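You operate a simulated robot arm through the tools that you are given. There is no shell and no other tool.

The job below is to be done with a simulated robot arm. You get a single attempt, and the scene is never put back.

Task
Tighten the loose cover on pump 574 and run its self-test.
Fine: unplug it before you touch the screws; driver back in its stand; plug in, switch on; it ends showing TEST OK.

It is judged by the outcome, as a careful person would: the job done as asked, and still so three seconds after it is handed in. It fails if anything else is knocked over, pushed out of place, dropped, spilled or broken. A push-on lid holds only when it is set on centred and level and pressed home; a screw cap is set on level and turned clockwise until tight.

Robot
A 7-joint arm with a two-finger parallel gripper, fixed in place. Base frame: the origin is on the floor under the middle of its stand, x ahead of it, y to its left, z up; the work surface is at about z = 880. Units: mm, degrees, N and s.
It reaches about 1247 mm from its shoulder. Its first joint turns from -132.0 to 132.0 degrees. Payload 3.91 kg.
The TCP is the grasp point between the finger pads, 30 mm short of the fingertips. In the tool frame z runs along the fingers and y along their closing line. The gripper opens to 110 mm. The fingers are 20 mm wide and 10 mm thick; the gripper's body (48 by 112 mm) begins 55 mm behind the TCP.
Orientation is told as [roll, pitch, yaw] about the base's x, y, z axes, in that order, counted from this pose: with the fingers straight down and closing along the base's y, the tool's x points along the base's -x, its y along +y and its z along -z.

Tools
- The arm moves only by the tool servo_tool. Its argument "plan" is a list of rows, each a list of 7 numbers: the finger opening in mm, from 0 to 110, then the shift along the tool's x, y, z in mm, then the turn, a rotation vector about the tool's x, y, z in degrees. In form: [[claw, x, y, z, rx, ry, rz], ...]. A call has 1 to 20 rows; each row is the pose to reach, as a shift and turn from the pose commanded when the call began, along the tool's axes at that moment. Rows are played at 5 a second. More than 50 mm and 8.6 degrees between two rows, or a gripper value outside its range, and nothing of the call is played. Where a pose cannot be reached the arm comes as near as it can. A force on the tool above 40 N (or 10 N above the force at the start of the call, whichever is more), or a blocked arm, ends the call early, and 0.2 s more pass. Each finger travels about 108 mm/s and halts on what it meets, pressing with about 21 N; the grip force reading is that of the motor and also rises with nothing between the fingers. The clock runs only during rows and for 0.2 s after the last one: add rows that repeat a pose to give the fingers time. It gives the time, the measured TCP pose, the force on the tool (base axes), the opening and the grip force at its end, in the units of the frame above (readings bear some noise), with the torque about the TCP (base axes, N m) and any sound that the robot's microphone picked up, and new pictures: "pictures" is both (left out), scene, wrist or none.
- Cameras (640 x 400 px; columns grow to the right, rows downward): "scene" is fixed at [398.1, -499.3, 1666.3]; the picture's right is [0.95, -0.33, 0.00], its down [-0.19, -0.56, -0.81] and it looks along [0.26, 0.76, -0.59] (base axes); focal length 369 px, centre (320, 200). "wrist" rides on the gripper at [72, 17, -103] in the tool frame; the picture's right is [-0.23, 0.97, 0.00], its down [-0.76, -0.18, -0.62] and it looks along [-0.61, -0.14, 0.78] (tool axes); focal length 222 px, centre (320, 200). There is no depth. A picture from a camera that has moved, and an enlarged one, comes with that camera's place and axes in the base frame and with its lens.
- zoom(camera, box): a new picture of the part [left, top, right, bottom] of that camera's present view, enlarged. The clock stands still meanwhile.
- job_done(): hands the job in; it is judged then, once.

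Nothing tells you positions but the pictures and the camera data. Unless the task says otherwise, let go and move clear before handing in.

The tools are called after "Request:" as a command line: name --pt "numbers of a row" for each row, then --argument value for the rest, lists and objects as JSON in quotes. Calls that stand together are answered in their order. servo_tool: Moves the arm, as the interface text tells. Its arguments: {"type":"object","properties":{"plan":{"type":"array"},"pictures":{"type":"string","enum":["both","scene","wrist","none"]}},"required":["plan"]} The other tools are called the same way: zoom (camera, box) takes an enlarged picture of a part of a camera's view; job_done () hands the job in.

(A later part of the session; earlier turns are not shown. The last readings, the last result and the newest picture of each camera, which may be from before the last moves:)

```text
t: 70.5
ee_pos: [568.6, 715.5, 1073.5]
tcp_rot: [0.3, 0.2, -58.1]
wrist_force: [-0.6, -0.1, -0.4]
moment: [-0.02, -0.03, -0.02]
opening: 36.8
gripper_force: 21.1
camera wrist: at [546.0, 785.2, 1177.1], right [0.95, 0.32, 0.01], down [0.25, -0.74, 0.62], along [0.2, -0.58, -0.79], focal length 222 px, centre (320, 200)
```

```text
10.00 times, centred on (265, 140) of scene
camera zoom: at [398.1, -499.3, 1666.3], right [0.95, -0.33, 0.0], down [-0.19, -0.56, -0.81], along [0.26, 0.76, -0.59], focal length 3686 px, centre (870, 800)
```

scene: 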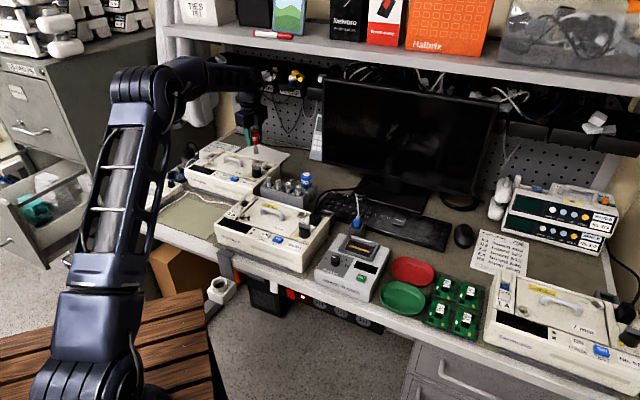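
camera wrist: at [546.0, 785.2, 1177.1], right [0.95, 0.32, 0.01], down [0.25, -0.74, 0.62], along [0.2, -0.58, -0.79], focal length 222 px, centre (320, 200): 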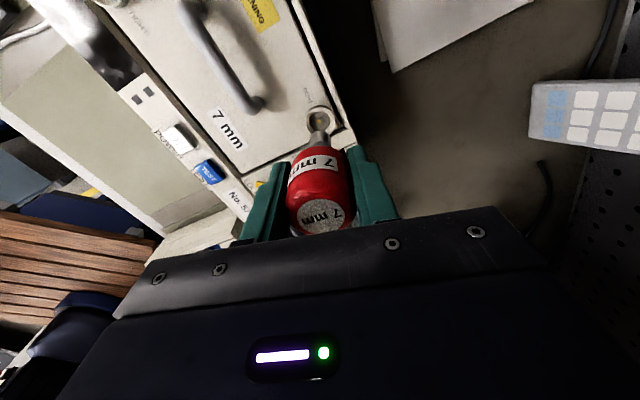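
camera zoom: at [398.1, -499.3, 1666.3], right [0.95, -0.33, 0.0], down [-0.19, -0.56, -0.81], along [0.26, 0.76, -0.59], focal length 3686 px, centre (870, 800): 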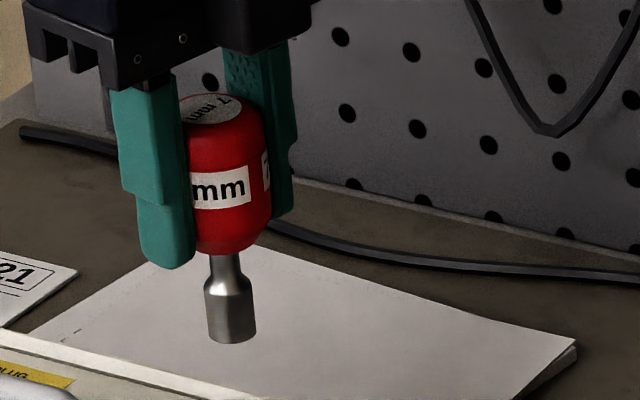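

The back-right screw is now tight, mark on TIGHT. Next the front-left one: I'll move the driver over it while turning back to yaw ≈47, where the socket should line up with that hex.

Request:
servo_tool --pt "25 0 0 -22 0 0 -7.5" --pt "25 10 -10 -22 0 0 -15" --pt "25 20 -20 -22 0 0 -22.5" --pt "25 30 -29 -22 0 0 -30" --pt "25 40 -39 -22 0 0 -37.5" --pt "25 50 -49 -22 0 0 -45" --pt "25 60 -58 -22 0 0 -52.5" --pt "25 70 -68 -22 0 0 -60" --pt "25 80 -78 -22 0 0 -67.5" --pt "25 90 -88 -22 0 0 -75" --pt "25 100 -97 -22 0 0 -82.5" --pt "25 110 -107 -22 0 0 -90" --pt "25 118 -115 -22 0 0 -97.5" --pt "25 126.5 -123 -22 0 0 -105" --pt "25 126.5 -123 -22 0 0 -105" --pictures "both"

Request:
zoom --camera "wrist" --box '[290, 90, 350, 135]'

Request:
zoom --camera "scene" --box '[185, 110, 245, 170]'

```text
t: 73.7
ee_pos: [397.6, 758.1, 1095.2]
tcp_rot: [0.3, -0.4, 47.1]
wrist_force: [-0.7, -0.2, -0.6]
moment: [-0.01, -0.01, 0.01]
opening: 37.0
gripper_force: 21.3
camera wrist: at [336.3, 715.9, 1197.9], right [-0.56, 0.83, 0.0], down [0.65, 0.43, 0.63], along [0.52, 0.35, -0.78], focal length 222 px, centre (320, 200)
```

scene: 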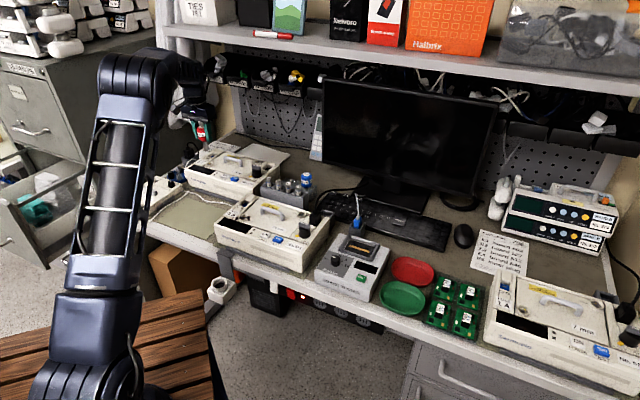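
wrist: 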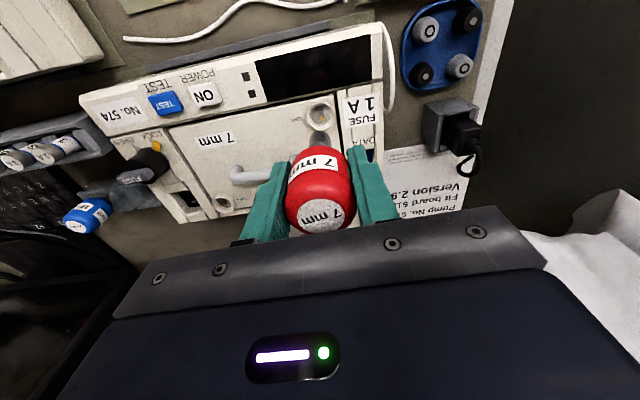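

```text
8.89 times, centred on (320, 112) of wrist
camera zoom: at [336.3, 715.9, 1197.9], right [-0.56, 0.83, 0.0], down [0.65, 0.43, 0.63], along [0.52, 0.35, -0.78], focal length 1974 px, centre (320, 978)
```

zoom: 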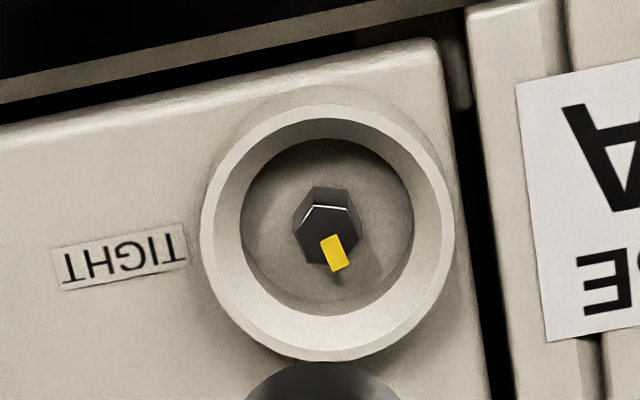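

```text
6.67 times, centred on (215, 140) of scene
camera zoom: at [398.1, -499.3, 1666.3], right [0.95, -0.33, 0.0], down [-0.19, -0.56, -0.81], along [0.26, 0.76, -0.59], focal length 2457 px, centre (1020, 600)
```

zoom: 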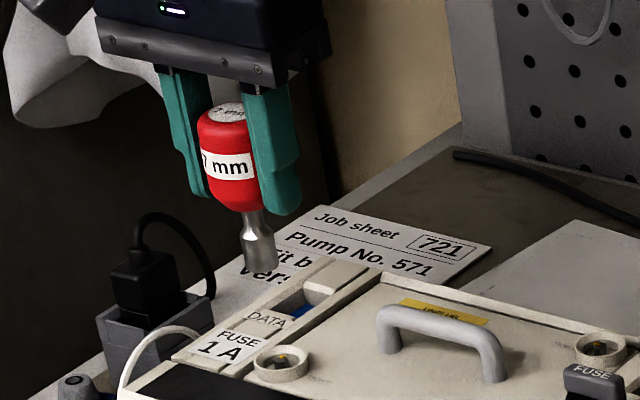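

The driver hangs vertically, about 0.8 mm off the left screw axis. Correcting and descending to just above contact.

Request:
servo_tool --pt "25 0 0.8 15 0 0 0" --pt "25 0 0.8 30 0 0 0" --pt "25 0 0.8 45 0 0 0" --pt "25 0 0.8 55 0 0 0" --pt "25 0 0.8 58 0 0 0" --pt "25 0 0.8 58 0 0 0" --pictures "both"

Request:
zoom --camera "wrist" --box '[270, 80, 370, 160]'

Request:
zoom --camera "scene" --box '[195, 130, 245, 180]'

```text
t: 75.1
ee_pos: [397.1, 758.3, 1037.3]
tcp_rot: [0.1, -0.4, 47.0]
wrist_force: [0.0, 0.3, -0.6]
moment: [0.03, 0.02, -0.03]
opening: 37.0
gripper_force: 21.0
camera wrist: at [336.3, 716.5, 1139.4], right [-0.56, 0.83, 0.0], down [0.65, 0.43, 0.63], along [0.52, 0.35, -0.78], focal length 222 px, centre (320, 200)
```

scene: 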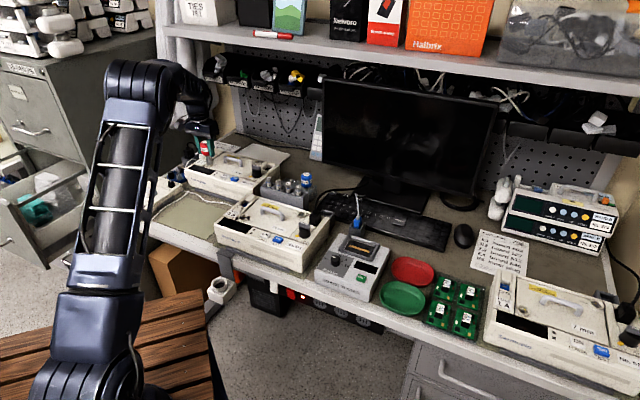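
wrist: 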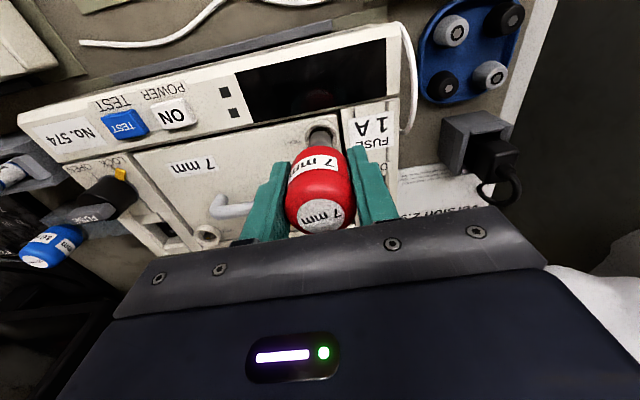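

```text
5.00 times, centred on (320, 120) of wrist
camera zoom: at [336.3, 716.5, 1139.4], right [-0.56, 0.83, 0.0], down [0.65, 0.43, 0.63], along [0.52, 0.35, -0.78], focal length 1111 px, centre (320, 600)
```

zoom: 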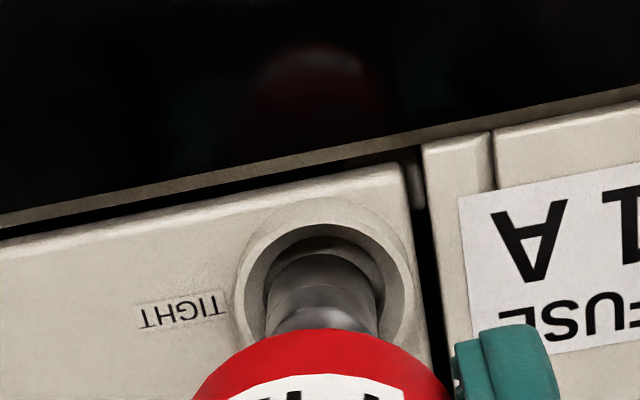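

```text
8.00 times, centred on (220, 155) of scene
camera zoom: at [398.1, -499.3, 1666.3], right [0.95, -0.33, 0.0], down [-0.19, -0.56, -0.81], along [0.26, 0.76, -0.59], focal length 2949 px, centre (1120, 560)
```

zoom: 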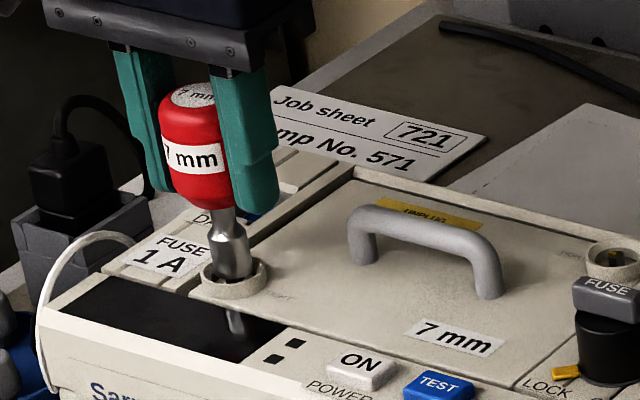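

Request:
servo_tool --pt "25 0 0.3 1.5 0 0 0" --pt "25 0 0.3 3 0 0 0" --pt "25 0 0.3 4 0 0 0" --pt "25 0 0.3 4 0 0 0" --pictures "none"

Request:
servo_tool --pt "25 0 0 1 0 0 0" --pt "25 0 0 2 0 0 0" --pt "25 0 0 2 0 0 0" --pictures "none"

```text
t: 76.1
ee_pos: [397.1, 759.6, 1032.8]
tcp_rot: [0.2, -0.4, 46.9]
wrist_force: [1.2, -0.6, 0.1]
moment: [0.02, -0.01, 0.01]
opening: 37.0
gripper_force: 20.9
```

```text
t: 76.9
ee_pos: [396.7, 759.1, 1030.2]
tcp_rot: [0.2, -0.4, 46.9]
wrist_force: [-0.2, -0.2, -0.6]
moment: [-0.02, -0.04, 0.01]
opening: 36.7
gripper_force: 20.7
```

Request:
servo_tool --pt "25 0 0 1 0 0 0" --pt "25 0 0 2 0 0 0" --pt "25 0 0 2 0 0 0" --pictures "none"

```text
t: 77.7
ee_pos: [396.0, 759.4, 1028.6]
tcp_rot: [0.2, -0.3, 47.1]
wrist_force: [-0.6, 0.4, -0.5]
moment: [-0.02, -0.02, -0.01]
opening: 37.0
gripper_force: 21.2
```

Request:
servo_tool --pt "25 0 0 1 0 0 0" --pt "25 0 0 2 0 0 0" --pt "25 0 0 2 0 0 0" --pictures "both"

Request:
zoom --camera "wrist" --box '[270, 80, 370, 160]'

Request:
zoom --camera "scene" --box '[195, 130, 245, 180]'

```text
t: 78.5
ee_pos: [396.5, 759.5, 1028.9]
tcp_rot: [0.2, -0.7, 47.0]
wrist_force: [-0.5, -0.3, 17.0]
moment: [-0.06, 0.03, -0.03]
opening: 36.9
gripper_force: 20.7
camera wrist: at [335.4, 717.0, 1131.2], right [-0.56, 0.83, 0.01], down [0.65, 0.43, 0.63], along [0.52, 0.35, -0.78], focal length 222 px, centre (320, 200)
```

scene: 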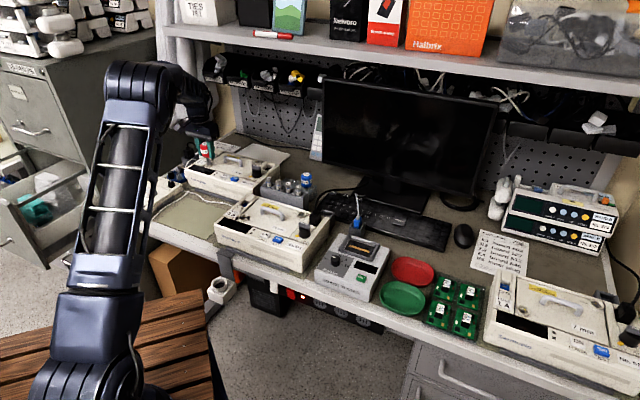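
wrist: 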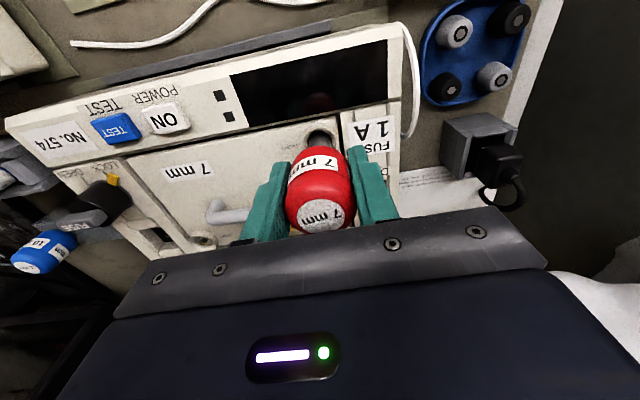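

```text
5.00 times, centred on (320, 120) of wrist
camera zoom: at [335.4, 717.0, 1131.2], right [-0.56, 0.83, 0.01], down [0.65, 0.43, 0.63], along [0.52, 0.35, -0.78], focal length 1111 px, centre (320, 600)
```

zoom: 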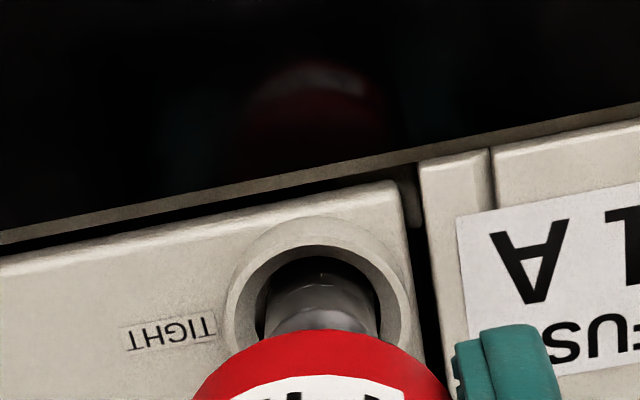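

```text
8.00 times, centred on (220, 155) of scene
camera zoom: at [398.1, -499.3, 1666.3], right [0.95, -0.33, 0.0], down [-0.19, -0.56, -0.81], along [0.26, 0.76, -0.59], focal length 2949 px, centre (1120, 560)
```

zoom: 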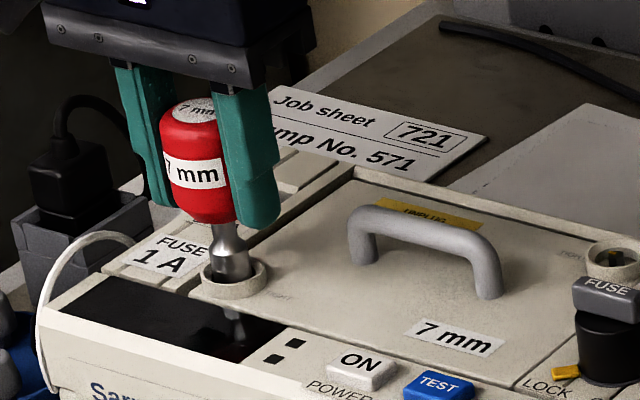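

Seated firmly about 4 mm below the hex-top level — engaged. Easing the push and turning clockwise.

Request:
servo_tool --pt "25 0 0 -1.2 0 0 0" --pt "25 0 0 -1.2 0 0 5" --pt "25 0 0 -1.2 0 0 10" --pt "25 0 0 -1.2 0 0 15" --pt "25 0 0 -1.2 0 0 20" --pt "25 0 0 -1.2 0 0 25" --pt "25 0 0 -1.2 0 0 30" --pt "25 0 0 -1.2 0 0 35" --pt "25 0 0 -1.2 0 0 40" --pt "25 0 0 -1.2 0 0 40" --pictures "none"

Request:
servo_tool --pt "25 0 0 0 0 0 5" --pt "25 0 0 0 0 0 10" --pt "25 0 0 0 0 0 15" --pt "25 0 0 0 0 0 20" --pt "25 0 0 0 0 0 25" --pt "25 0 0 0 0 0 30" --pt "25 0 0 0 0 0 35" --pt "25 0 0 0 0 0 40" --pt "25 0 0 0 0 0 40" --pictures "none"

```text
t: 80.7
ee_pos: [396.3, 759.4, 1027.7]
tcp_rot: [0.4, -0.1, 7.0]
wrist_force: [2.1, -0.4, 7.9]
moment: [-0.05, -0.19, 0.0]
opening: 37.1
gripper_force: 21.2
```

```text
t: 82.7
ee_pos: [396.6, 759.3, 1027.5]
tcp_rot: [0.5, 0.1, -33.0]
wrist_force: [2.0, 1.2, 11.3]
moment: [0.01, -0.12, 0.0]
opening: 36.8
gripper_force: 21.0
```

Request:
servo_tool --pt "25 0 0 0 0 0 5" --pt "25 0 0 0 0 0 10" --pt "25 0 0 0 0 0 15" --pt "25 0 0 0 0 0 20" --pt "25 0 0 0 0 0 25" --pt "25 0 0 0 0 0 25" --pictures "none"

Request:
servo_tool --pt "25 0 0 0 0 0 4" --pt "25 0 0 0 0 0 8" --pt "25 0 0 0 0 0 12" --pt "25 0 0 0 0 0 12" --pictures "both"

Request:
zoom --camera "wrist" --box '[220, 90, 420, 240]'

```text
t: 84.1
ee_pos: [396.8, 758.6, 1027.6]
tcp_rot: [0.4, 0.3, -58.1]
wrist_force: [1.1, 5.8, 8.6]
moment: [0.31, -0.07, 0.0]
opening: 36.9
gripper_force: 21.3
```

```text
t: 85.1
ee_pos: [397.1, 759.6, 1028.6]
tcp_rot: [0.3, 0.3, -70.0]
wrist_force: [1.0, 4.2, 10.6]
moment: [0.24, -0.03, 0.09]
opening: 36.9
gripper_force: 20.5
camera wrist: at [388.6, 832.4, 1132.2], right [0.99, 0.12, 0.0], down [0.09, -0.78, 0.62], along [0.08, -0.61, -0.79], focal length 222 px, centre (320, 200)
```

scene: 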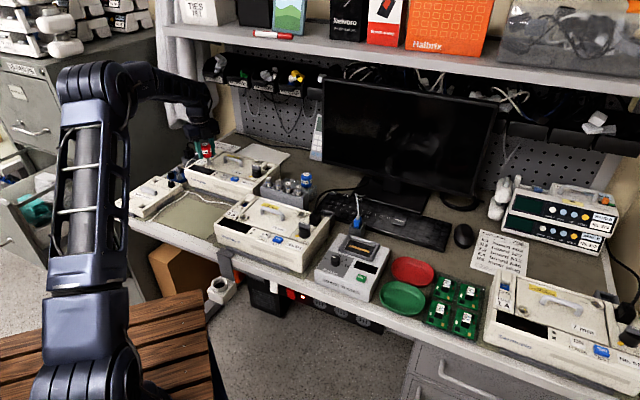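
wrist: 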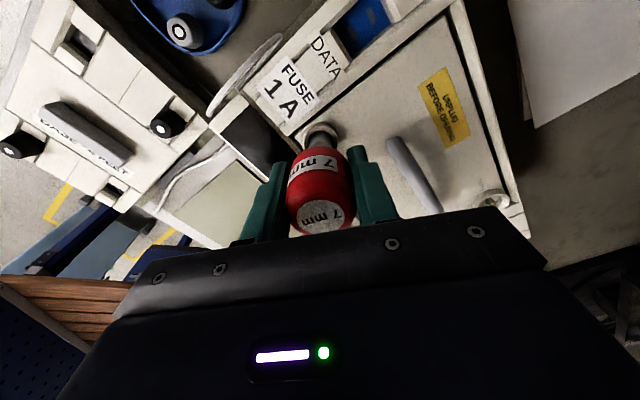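

```text
2.67 times, centred on (320, 165) of wrist
camera zoom: at [388.6, 832.4, 1132.2], right [0.99, 0.12, 0.0], down [0.09, -0.78, 0.62], along [0.08, -0.61, -0.79], focal length 592 px, centre (320, 293)
```

zoom: 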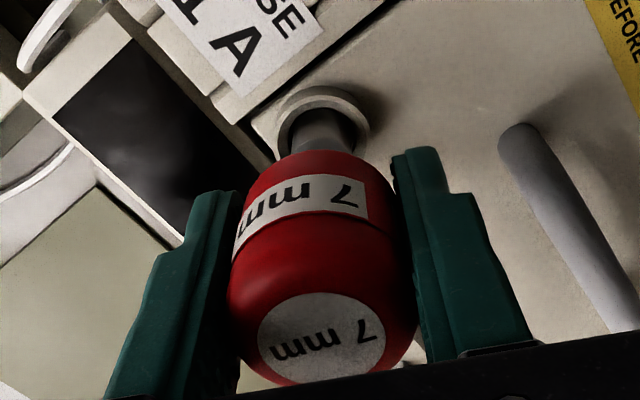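

Request:
servo_tool --pt "25 0 0 -8 0 0 0" --pt "25 0 0 -22 0 0 0" --pt "25 0 0 -46 0 0 0" --pt "25 0 0 -46 0 0 0" --pictures "both"

Request:
zoom --camera "wrist" --box '[290, 90, 350, 135]'

Request:
zoom --camera "scene" --box '[185, 120, 245, 180]'

```text
t: 86.1
ee_pos: [396.4, 758.7, 1073.4]
tcp_rot: [0.3, 0.4, -70.0]
wrist_force: [0.3, 0.4, -0.7]
moment: [-0.02, -0.01, -0.01]
opening: 37.0
gripper_force: 20.8
camera wrist: at [388.9, 831.9, 1177.6], right [0.99, 0.12, 0.0], down [0.09, -0.78, 0.62], along [0.08, -0.61, -0.79], focal length 222 px, centre (320, 200)
```

scene: 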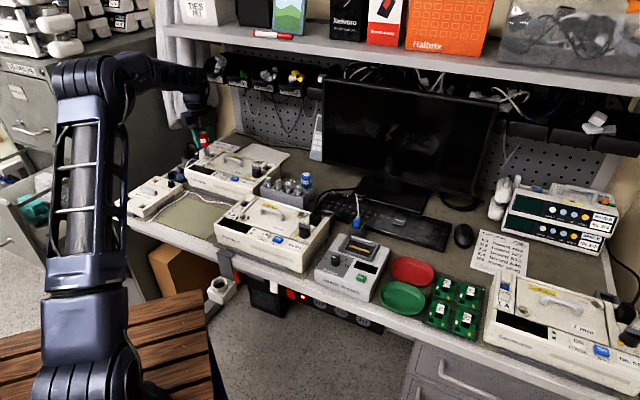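
wrist: 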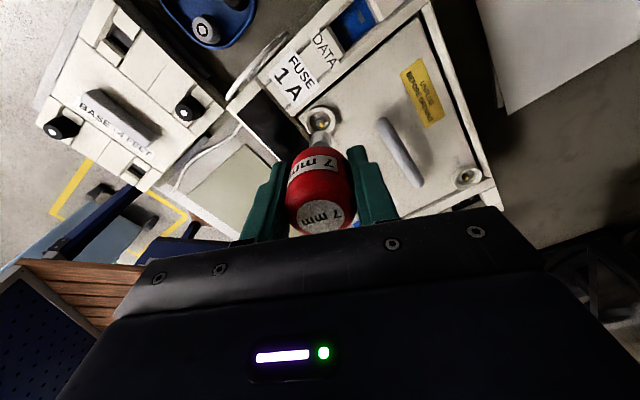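

```text
8.89 times, centred on (320, 112) of wrist
camera zoom: at [388.9, 831.9, 1177.6], right [0.99, 0.12, 0.0], down [0.09, -0.78, 0.62], along [0.08, -0.61, -0.79], focal length 1974 px, centre (320, 978)
```

zoom: 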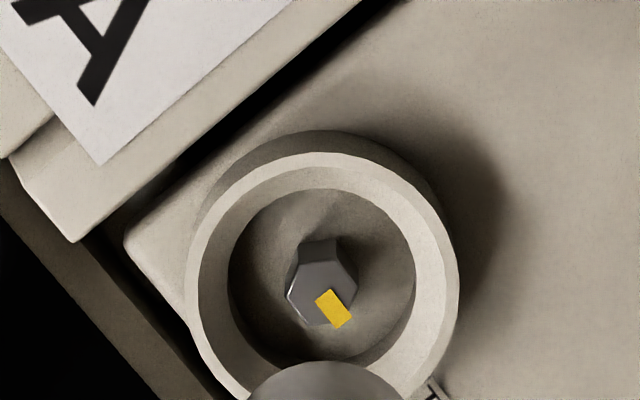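

```text
6.67 times, centred on (215, 150) of scene
camera zoom: at [398.1, -499.3, 1666.3], right [0.95, -0.33, 0.0], down [-0.19, -0.56, -0.81], along [0.26, 0.76, -0.59], focal length 2457 px, centre (1020, 533)
```

zoom: 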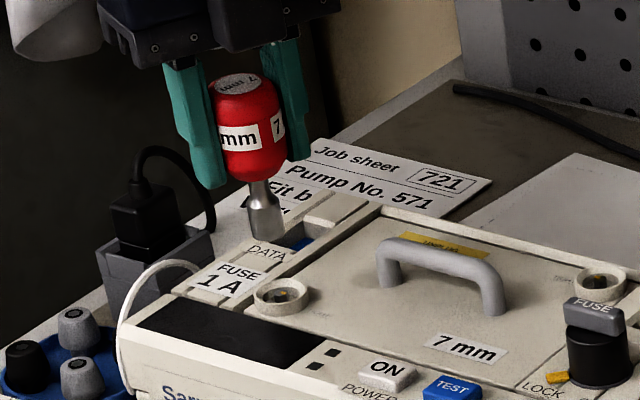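

Both screws' marks now point at TIGHT (left at about -48°, matching the label). Returning the driver to its stand: moving above it while turning back to yaw 45.

Request:
servo_tool --pt "25 0 0 -24 0 0 -4" --pt "25 -12 10 -24 0 0 -12" --pt "25 -28 24 -24 0 0 -20" --pt "25 -45 39 -24 0 0 -28" --pt "25 -62 53 -24 0 0 -36" --pt "25 -79 68 -24 0 0 -44" --pt "25 -96 82 -24 0 0 -52" --pt "25 -113 97 -24 0 0 -60" --pt "25 -130 112 -24 0 0 -68" --pt "25 -147 126 -24 0 0 -76" --pt "25 -164 141 -24 0 0 -84" --pt "25 -181 156 -24 0 0 -92" --pt "25 -198 170 -24 0 0 -100" --pt "25 -215 185 -24 0 0 -108" --pt "25 -232 200 -24 0 0 -115" --pt "25 -232 200 -24 0 0 -115" --pictures "both"

Request:
zoom --camera "wrist" --box '[230, 60, 430, 210]'

Request:
zoom --camera "scene" --box '[250, 120, 330, 200]'

```text
t: 89.5
ee_pos: [663.0, 608.2, 1098.5]
tcp_rot: [0.1, -0.5, 45.1]
wrist_force: [0.4, -0.8, -0.2]
moment: [0.01, -0.01, -0.02]
opening: 36.9
gripper_force: 21.3
camera wrist: at [601.1, 569.2, 1200.6], right [-0.53, 0.85, 0.0], down [0.66, 0.41, 0.63], along [0.53, 0.34, -0.78], focal length 222 px, centre (320, 200)
```

scene: 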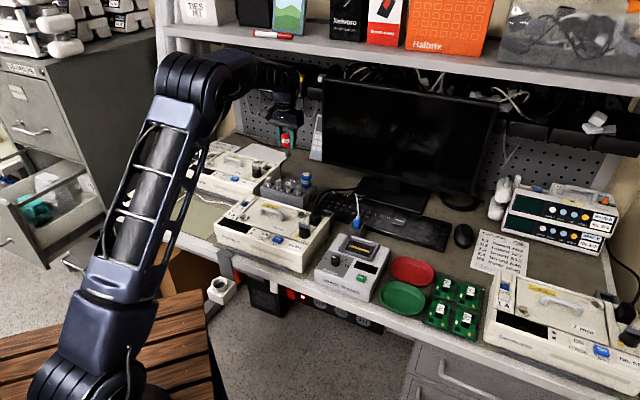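
wrist: 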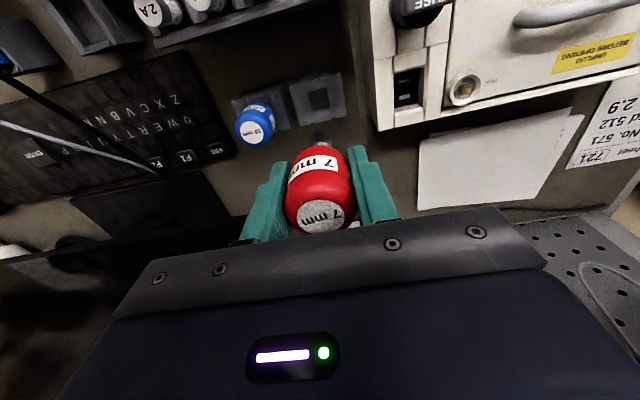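

```text
2.67 times, centred on (330, 135) of wrist
camera zoom: at [601.1, 569.2, 1200.6], right [-0.53, 0.85, 0.0], down [0.66, 0.41, 0.63], along [0.53, 0.34, -0.78], focal length 592 px, centre (293, 373)
```

zoom: 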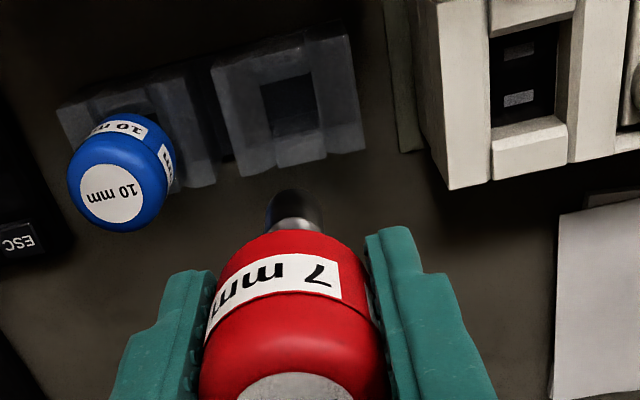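

```text
5.00 times, centred on (290, 160) of scene
camera zoom: at [398.1, -499.3, 1666.3], right [0.95, -0.33, 0.0], down [-0.19, -0.56, -0.81], along [0.26, 0.76, -0.59], focal length 1843 px, centre (470, 400)
```

zoom: 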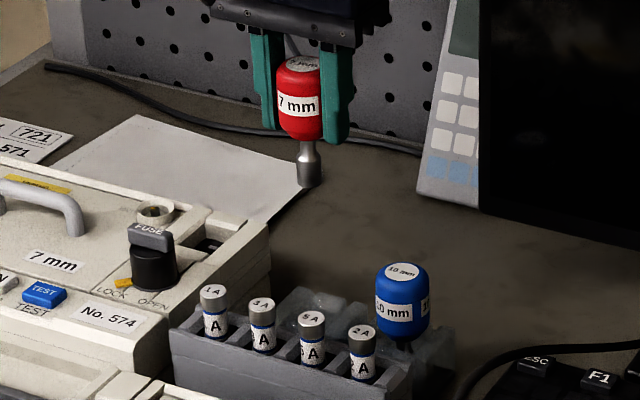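

The driver is above its empty stand hole. Lowering partway and checking.

Request:
servo_tool --pt "25 -0.4 0 25 0 0 0" --pt "25 -0.4 0 50 0 0 0" --pt "25 -0.4 0 75 0 0 0" --pt "25 -0.4 0 95 0 0 0" --pt "25 -0.4 0 110 0 0 0" --pt "25 -0.4 0 110 0 0 0" --pictures "both"

Request:
zoom --camera "wrist" --box '[230, 60, 430, 210]'

Request:
zoom --camera "scene" --box '[260, 140, 330, 210]'

```text
t: 90.9
ee_pos: [663.4, 611.1, 987.8]
tcp_rot: [0.2, -0.4, 45.0]
wrist_force: [-0.7, -0.5, -1.1]
moment: [-0.01, -0.01, -0.03]
opening: 36.8
gripper_force: 20.9
camera wrist: at [601.9, 570.3, 1090.3], right [-0.53, 0.85, 0.0], down [0.66, 0.41, 0.63], along [0.53, 0.33, -0.78], focal length 222 px, centre (320, 200)
```

scene: 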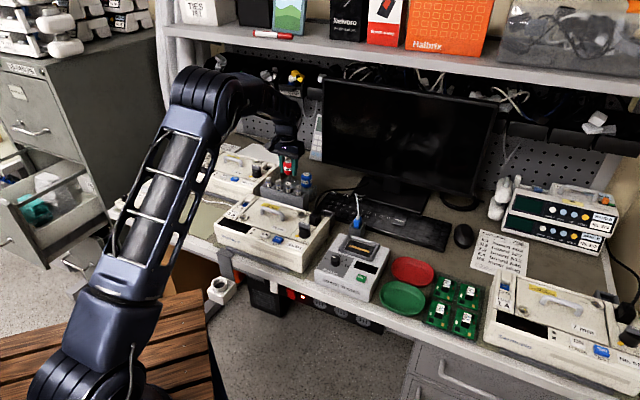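
wrist: 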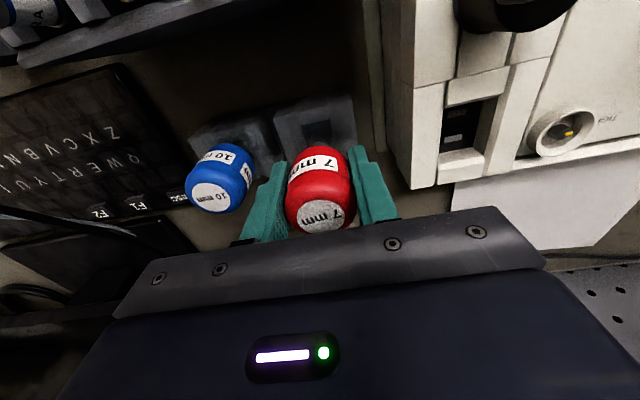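

```text
2.67 times, centred on (330, 135) of wrist
camera zoom: at [601.9, 570.3, 1090.3], right [-0.53, 0.85, 0.0], down [0.66, 0.41, 0.63], along [0.53, 0.33, -0.78], focal length 592 px, centre (293, 373)
```

zoom: 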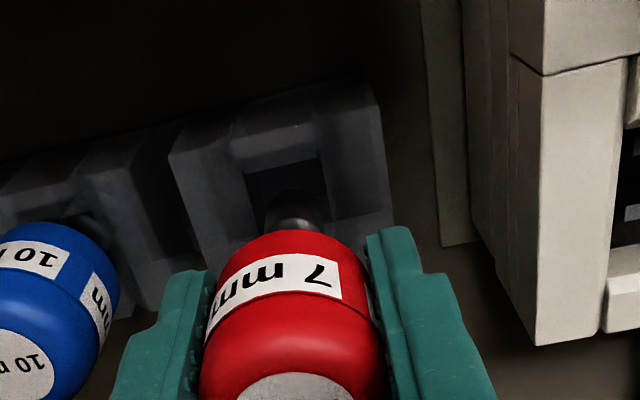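

```text
5.71 times, centred on (295, 175) of scene
camera zoom: at [398.1, -499.3, 1666.3], right [0.95, -0.33, 0.0], down [-0.19, -0.56, -0.81], along [0.26, 0.76, -0.59], focal length 2106 px, centre (463, 343)
```

zoom: 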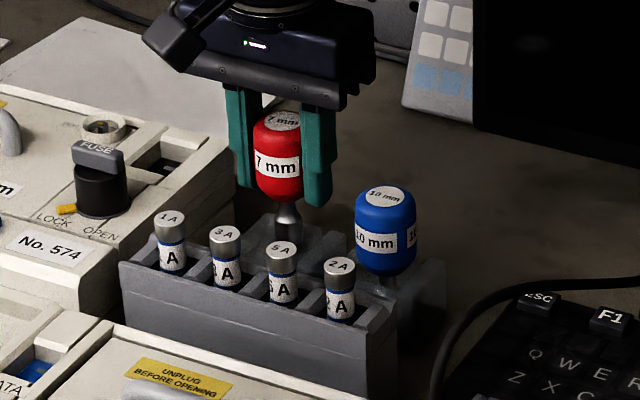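

Request:
servo_tool --pt "25 0.5 0 6 0 0 0" --pt "25 0.5 0 12 0 0 0" --pt "25 0.5 0 18 0 0 0" --pt "25 0.5 0 22 0 0 0" --pt "25 0.5 0 22 0 0 0" --pictures "both"

Request:
zoom --camera "wrist" --box '[230, 60, 430, 210]'

Request:
zoom --camera "scene" --box '[260, 140, 330, 210]'

```text
t: 92.1
ee_pos: [664.5, 610.3, 965.5]
tcp_rot: [0.3, -0.3, 45.0]
wrist_force: [0.0, 0.7, -0.5]
moment: [-0.01, -0.03, -0.02]
opening: 36.8
gripper_force: 21.8
camera wrist: at [601.7, 570.1, 1068.6], right [-0.53, 0.85, 0.0], down [0.66, 0.41, 0.63], along [0.53, 0.34, -0.78], focal length 222 px, centre (320, 200)
```

scene: 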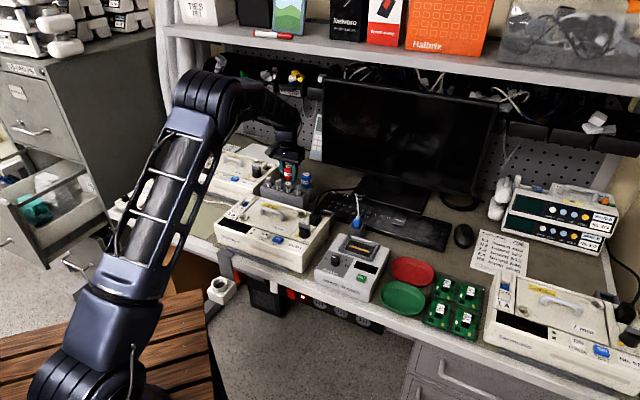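
wrist: 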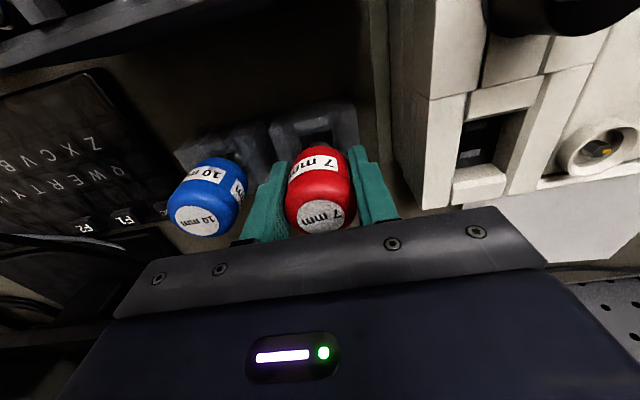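

```text
2.67 times, centred on (330, 135) of wrist
camera zoom: at [601.7, 570.1, 1068.6], right [-0.53, 0.85, 0.0], down [0.66, 0.41, 0.63], along [0.53, 0.34, -0.78], focal length 592 px, centre (293, 373)
```

zoom: 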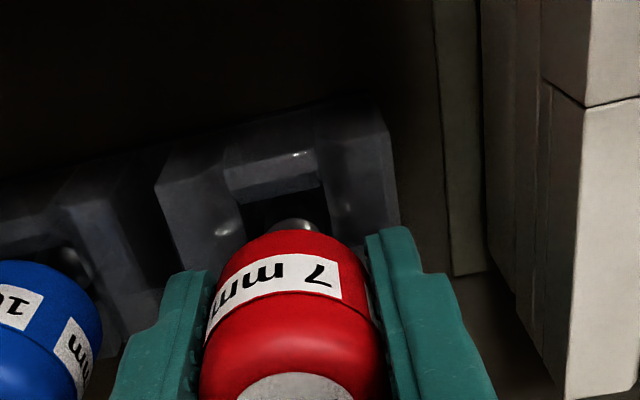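

```text
5.71 times, centred on (295, 175) of scene
camera zoom: at [398.1, -499.3, 1666.3], right [0.95, -0.33, 0.0], down [-0.19, -0.56, -0.81], along [0.26, 0.76, -0.59], focal length 2106 px, centre (463, 343)
```

zoom: 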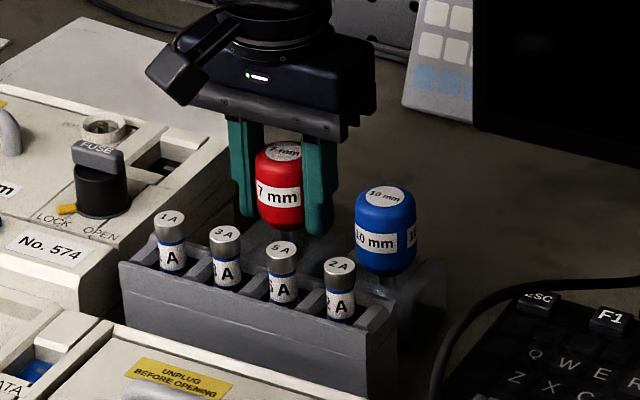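

The socket is entering the stand hole freely. Continuing down to its seat.

Request:
servo_tool --pt "25 0 0 3 0 0 0" --pt "25 0 0 6 0 0 0" --pt "25 0 0 8 0 0 0" --pt "25 0 0 8 0 0 0" --pictures "none"

Request:
servo_tool --pt "25 0 0 1.5 0 0 0" --pt "25 0 0 3 0 0 0" --pt "25 0 0 3 0 0 0" --pictures "both"

Request:
zoom --camera "scene" --box '[260, 140, 330, 210]'

```text
t: 93.1
ee_pos: [664.1, 610.8, 956.7]
tcp_rot: [0.2, -0.5, 45.0]
wrist_force: [0.8, 0.0, -0.8]
moment: [0.02, 0.04, -0.03]
opening: 37.1
gripper_force: 21.4
```

```text
t: 93.9
ee_pos: [665.3, 610.4, 954.7]
tcp_rot: [0.2, -0.5, 45.0]
wrist_force: [-0.5, -1.6, -1.5]
moment: [-0.08, 0.04, 0.0]
opening: 36.8
gripper_force: 20.8
camera wrist: at [602.1, 570.2, 1057.7], right [-0.53, 0.85, 0.0], down [0.66, 0.41, 0.63], along [0.53, 0.34, -0.78], focal length 222 px, centre (320, 200)
```

scene: 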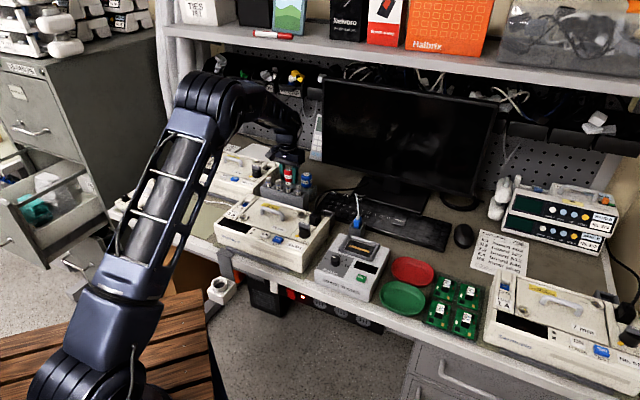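
wrist: 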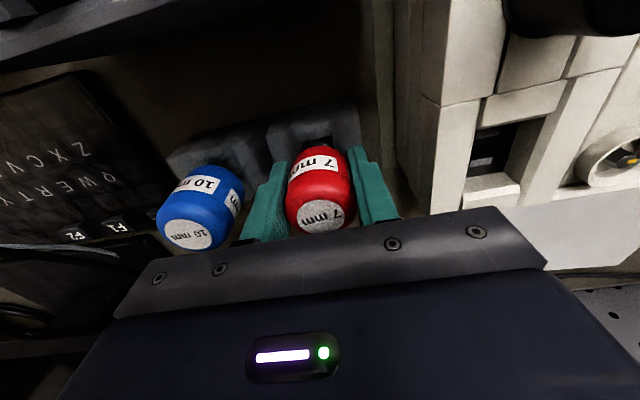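

```text
5.71 times, centred on (295, 175) of scene
camera zoom: at [398.1, -499.3, 1666.3], right [0.95, -0.33, 0.0], down [-0.19, -0.56, -0.81], along [0.26, 0.76, -0.59], focal length 2106 px, centre (463, 343)
```

zoom: 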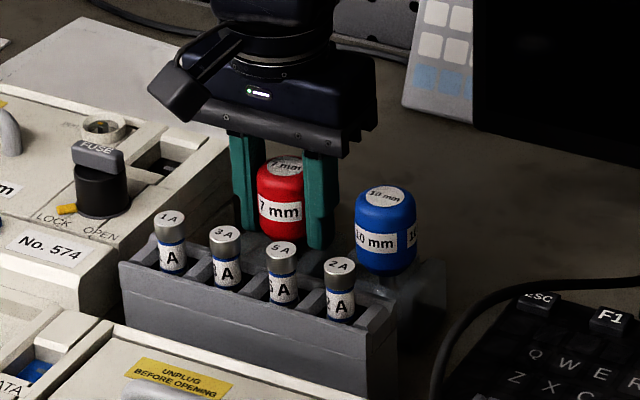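

Request:
servo_tool --pt "25 0 0 1 0 0 0" --pt "25 0 0 2 0 0 0" --pt "25 0 0 2 0 0 0" --pictures "none"

Request:
servo_tool --pt "25 0 0 1 0 0 0" --pt "25 0 0 1.5 0 0 0" --pt "25 0 0 1.5 0 0 0" --pictures "none"

```text
t: 94.7
ee_pos: [663.9, 610.3, 954.5]
tcp_rot: [0.2, -0.5, 45.0]
wrist_force: [-3.8, -4.9, 11.5]
moment: [-0.28, 0.15, 0.0]
opening: 37.2
gripper_force: 20.9
```

```text
t: 95.5
ee_pos: [664.9, 610.7, 952.9]
tcp_rot: [0.2, -0.5, 45.0]
wrist_force: [4.2, 0.1, 27.7]
moment: [-0.49, -0.35, 0.2]
opening: 36.8
gripper_force: 21.4
```

It's resting on the stand floor. I'll ease off the push, then open and check it stays put.

Request:
servo_tool --pt "25 0 0 -1.5 0 0 0" --pt "25 0 0 -1.5 0 0 0" --pt "34 0 0 -1.5 0 0 0" --pt "45 0 0 -1.5 0 0 0" --pt "60 0 0 -1.5 0 0 0" --pt "60 0 0 -1.5 0 0 0" --pictures "both"

Request:
zoom --camera "scene" --box '[260, 140, 330, 210]'

Request:
zoom --camera "wrist" --box '[200, 90, 440, 240]'

```text
t: 96.9
ee_pos: [664.0, 608.6, 953.3]
tcp_rot: [0.2, -0.3, 45.0]
wrist_force: [-12.0, 4.4, 21.3]
moment: [-0.42, 0.07, -0.12]
opening: 53.8
gripper_force: 0.1
camera wrist: at [601.8, 569.3, 1056.2], right [-0.53, 0.85, 0.0], down [0.66, 0.41, 0.63], along [0.53, 0.33, -0.78], focal length 222 px, centre (320, 200)
```

scene: 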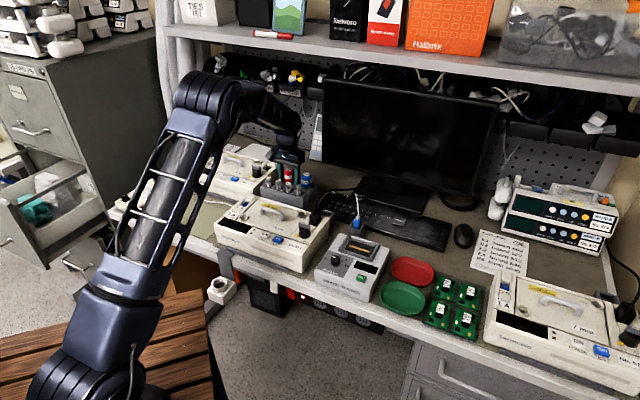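
wrist: 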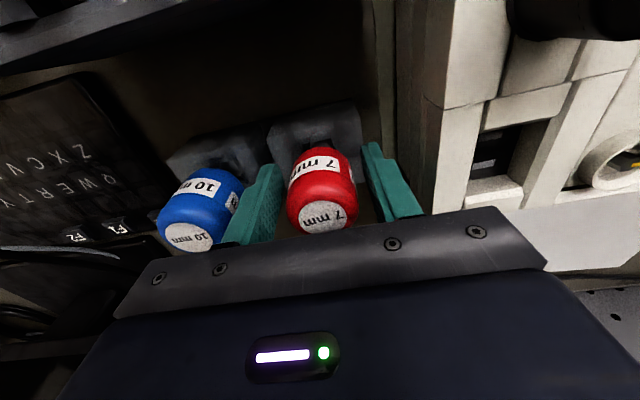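

```text
5.71 times, centred on (295, 175) of scene
camera zoom: at [398.1, -499.3, 1666.3], right [0.95, -0.33, 0.0], down [-0.19, -0.56, -0.81], along [0.26, 0.76, -0.59], focal length 2106 px, centre (463, 343)
```

zoom: 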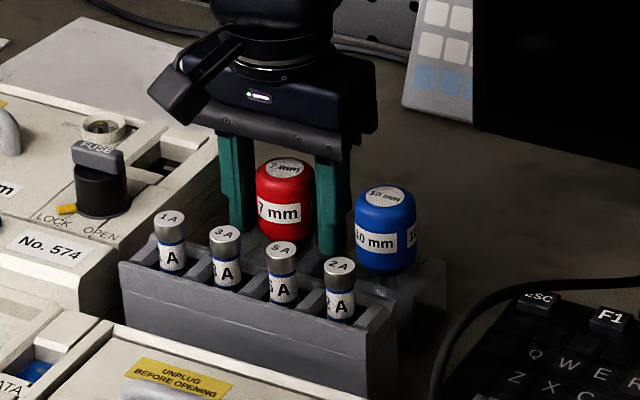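

```text
2.67 times, centred on (320, 165) of wrist
camera zoom: at [601.8, 569.3, 1056.2], right [-0.53, 0.85, 0.0], down [0.66, 0.41, 0.63], along [0.53, 0.33, -0.78], focal length 592 px, centre (320, 293)
```

zoom: 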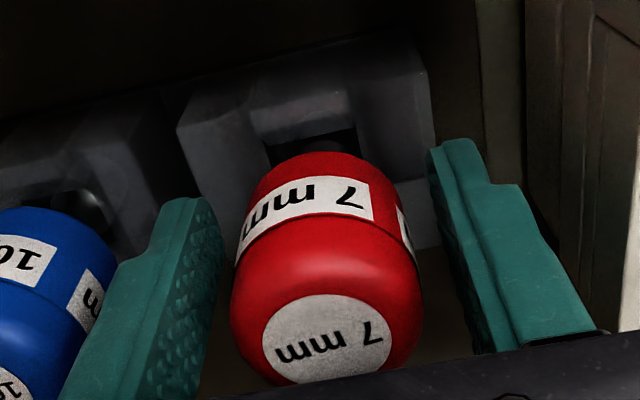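

The driver stands in its holder; a fingertip seems to be rubbing on the stand's top. I'll rise straight up slowly.

Request:
servo_tool --pt "52 0 0 -2 0 0 0" --pt "52 0 0 -5 0 0 0" --pt "54 0 0 -12 0 0 0" --pt "56 0 0 -25 0 0 0" --pt "56 0 0 -25 0 0 0" --pictures "both"

Request:
zoom --camera "scene" --box '[260, 140, 330, 210]'

Request:
zoom --camera "wrist" --box '[200, 90, 440, 240]'

```text
t: 98.1
ee_pos: [664.7, 609.5, 977.6]
tcp_rot: [0.1, -0.3, 45.0]
wrist_force: [-0.4, -0.1, -0.1]
moment: [-0.03, 0.04, 0.01]
opening: 56.1
gripper_force: 0.1
camera wrist: at [601.8, 569.9, 1081.1], right [-0.53, 0.85, 0.0], down [0.66, 0.41, 0.63], along [0.53, 0.34, -0.78], focal length 222 px, centre (320, 200)
```

scene: 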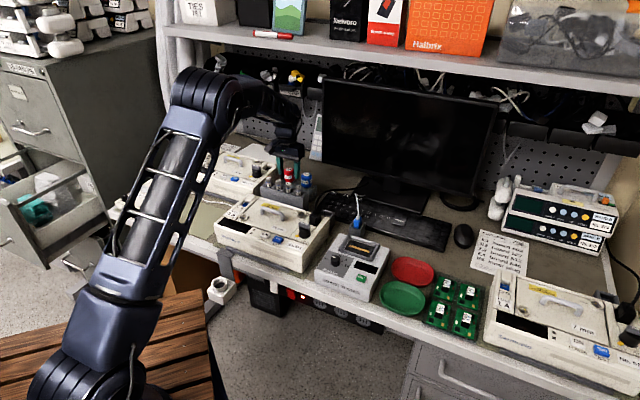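
wrist: 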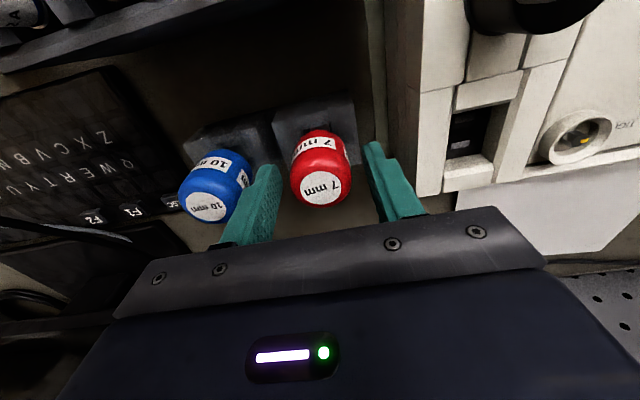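

```text
5.71 times, centred on (295, 175) of scene
camera zoom: at [398.1, -499.3, 1666.3], right [0.95, -0.33, 0.0], down [-0.19, -0.56, -0.81], along [0.26, 0.76, -0.59], focal length 2106 px, centre (463, 343)
```

zoom: 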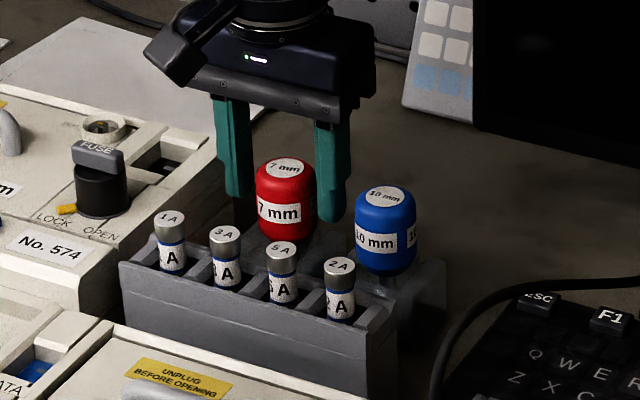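

```text
2.67 times, centred on (320, 165) of wrist
camera zoom: at [601.8, 569.9, 1081.1], right [-0.53, 0.85, 0.0], down [0.66, 0.41, 0.63], along [0.53, 0.34, -0.78], focal length 592 px, centre (320, 293)
```

zoom: 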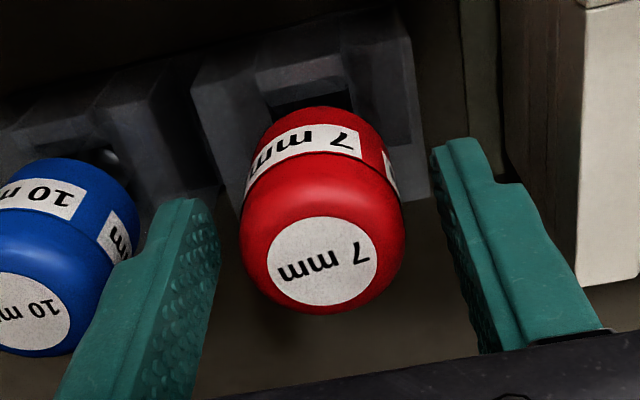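

The red driver stands upright in its stand exactly as before. Now I'll go back for the plug in its holder.

Request:
servo_tool --pt "56 0 0 -40 0 0 0" --pt "50 0 0 -80 0 0 0" --pt "44 2 45 -80 0 0 0" --pt "44 4 90 -80 0 0 0" --pt "44 6 136 -80 0 0 0" --pt "44 8 182 -80 0 0 0" --pt "44 10 228 -80 0 0 0" --pt "44 12 274 -80 0 0 0" --pt "44 14 320 -80 0 0 0" --pt "44 16 366 -75 0 0 0" --pt "44 18 411 -68 0 0 -0.5" --pt "44 19 455 -58 0 0 -1" --pt "44 19 455 -58 0 0 -1" --pictures "both"

Request:
zoom --camera "wrist" --box '[240, 60, 420, 220]'

Request:
zoom --camera "scene" --box '[160, 110, 310, 210]'

```text
t: 100.9
ee_pos: [328.5, 918.2, 1036.6]
tcp_rot: [0.2, -0.4, 46.0]
wrist_force: [0.0, -0.5, -0.1]
moment: [-0.02, 0.02, -0.01]
opening: 43.9
gripper_force: 0.1
camera wrist: at [267.9, 876.6, 1138.9], right [-0.54, 0.84, 0.0], down [0.65, 0.42, 0.63], along [0.53, 0.34, -0.78], focal length 222 px, centre (320, 200)
```

scene: 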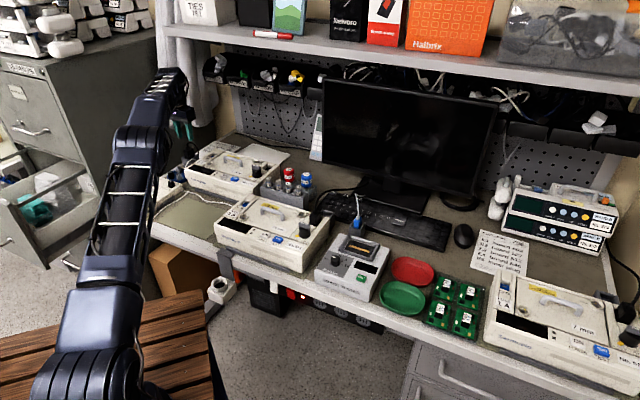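
wrist: 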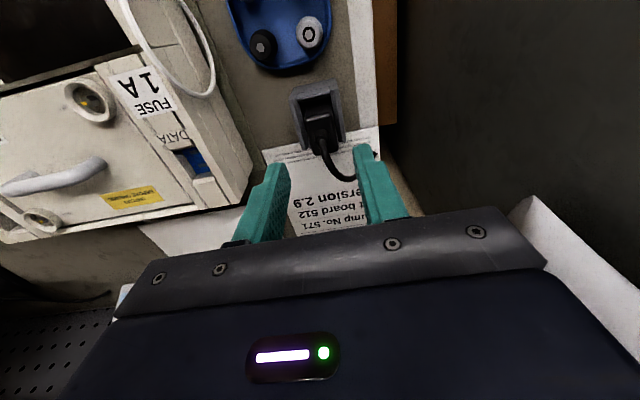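

```text
2.50 times, centred on (330, 140) of wrist
camera zoom: at [267.9, 876.6, 1138.9], right [-0.54, 0.84, 0.0], down [0.65, 0.42, 0.63], along [0.53, 0.34, -0.78], focal length 555 px, centre (295, 350)
```

zoom: 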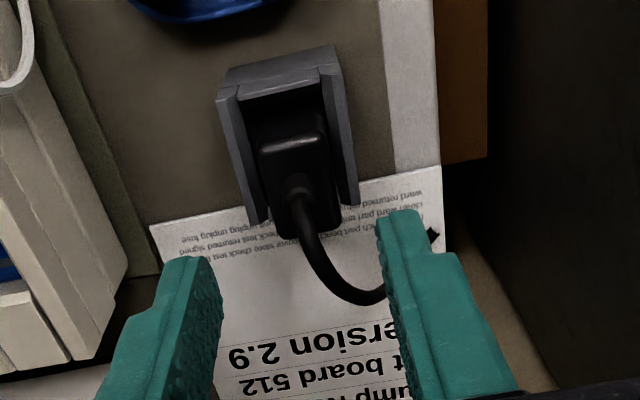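

```text
4.00 times, centred on (235, 160) of scene
camera zoom: at [398.1, -499.3, 1666.3], right [0.95, -0.33, 0.0], down [-0.19, -0.56, -0.81], along [0.26, 0.76, -0.59], focal length 1474 px, centre (660, 360)
```

zoom: 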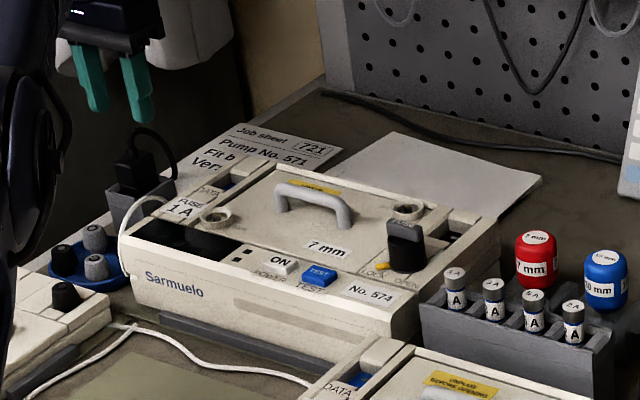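

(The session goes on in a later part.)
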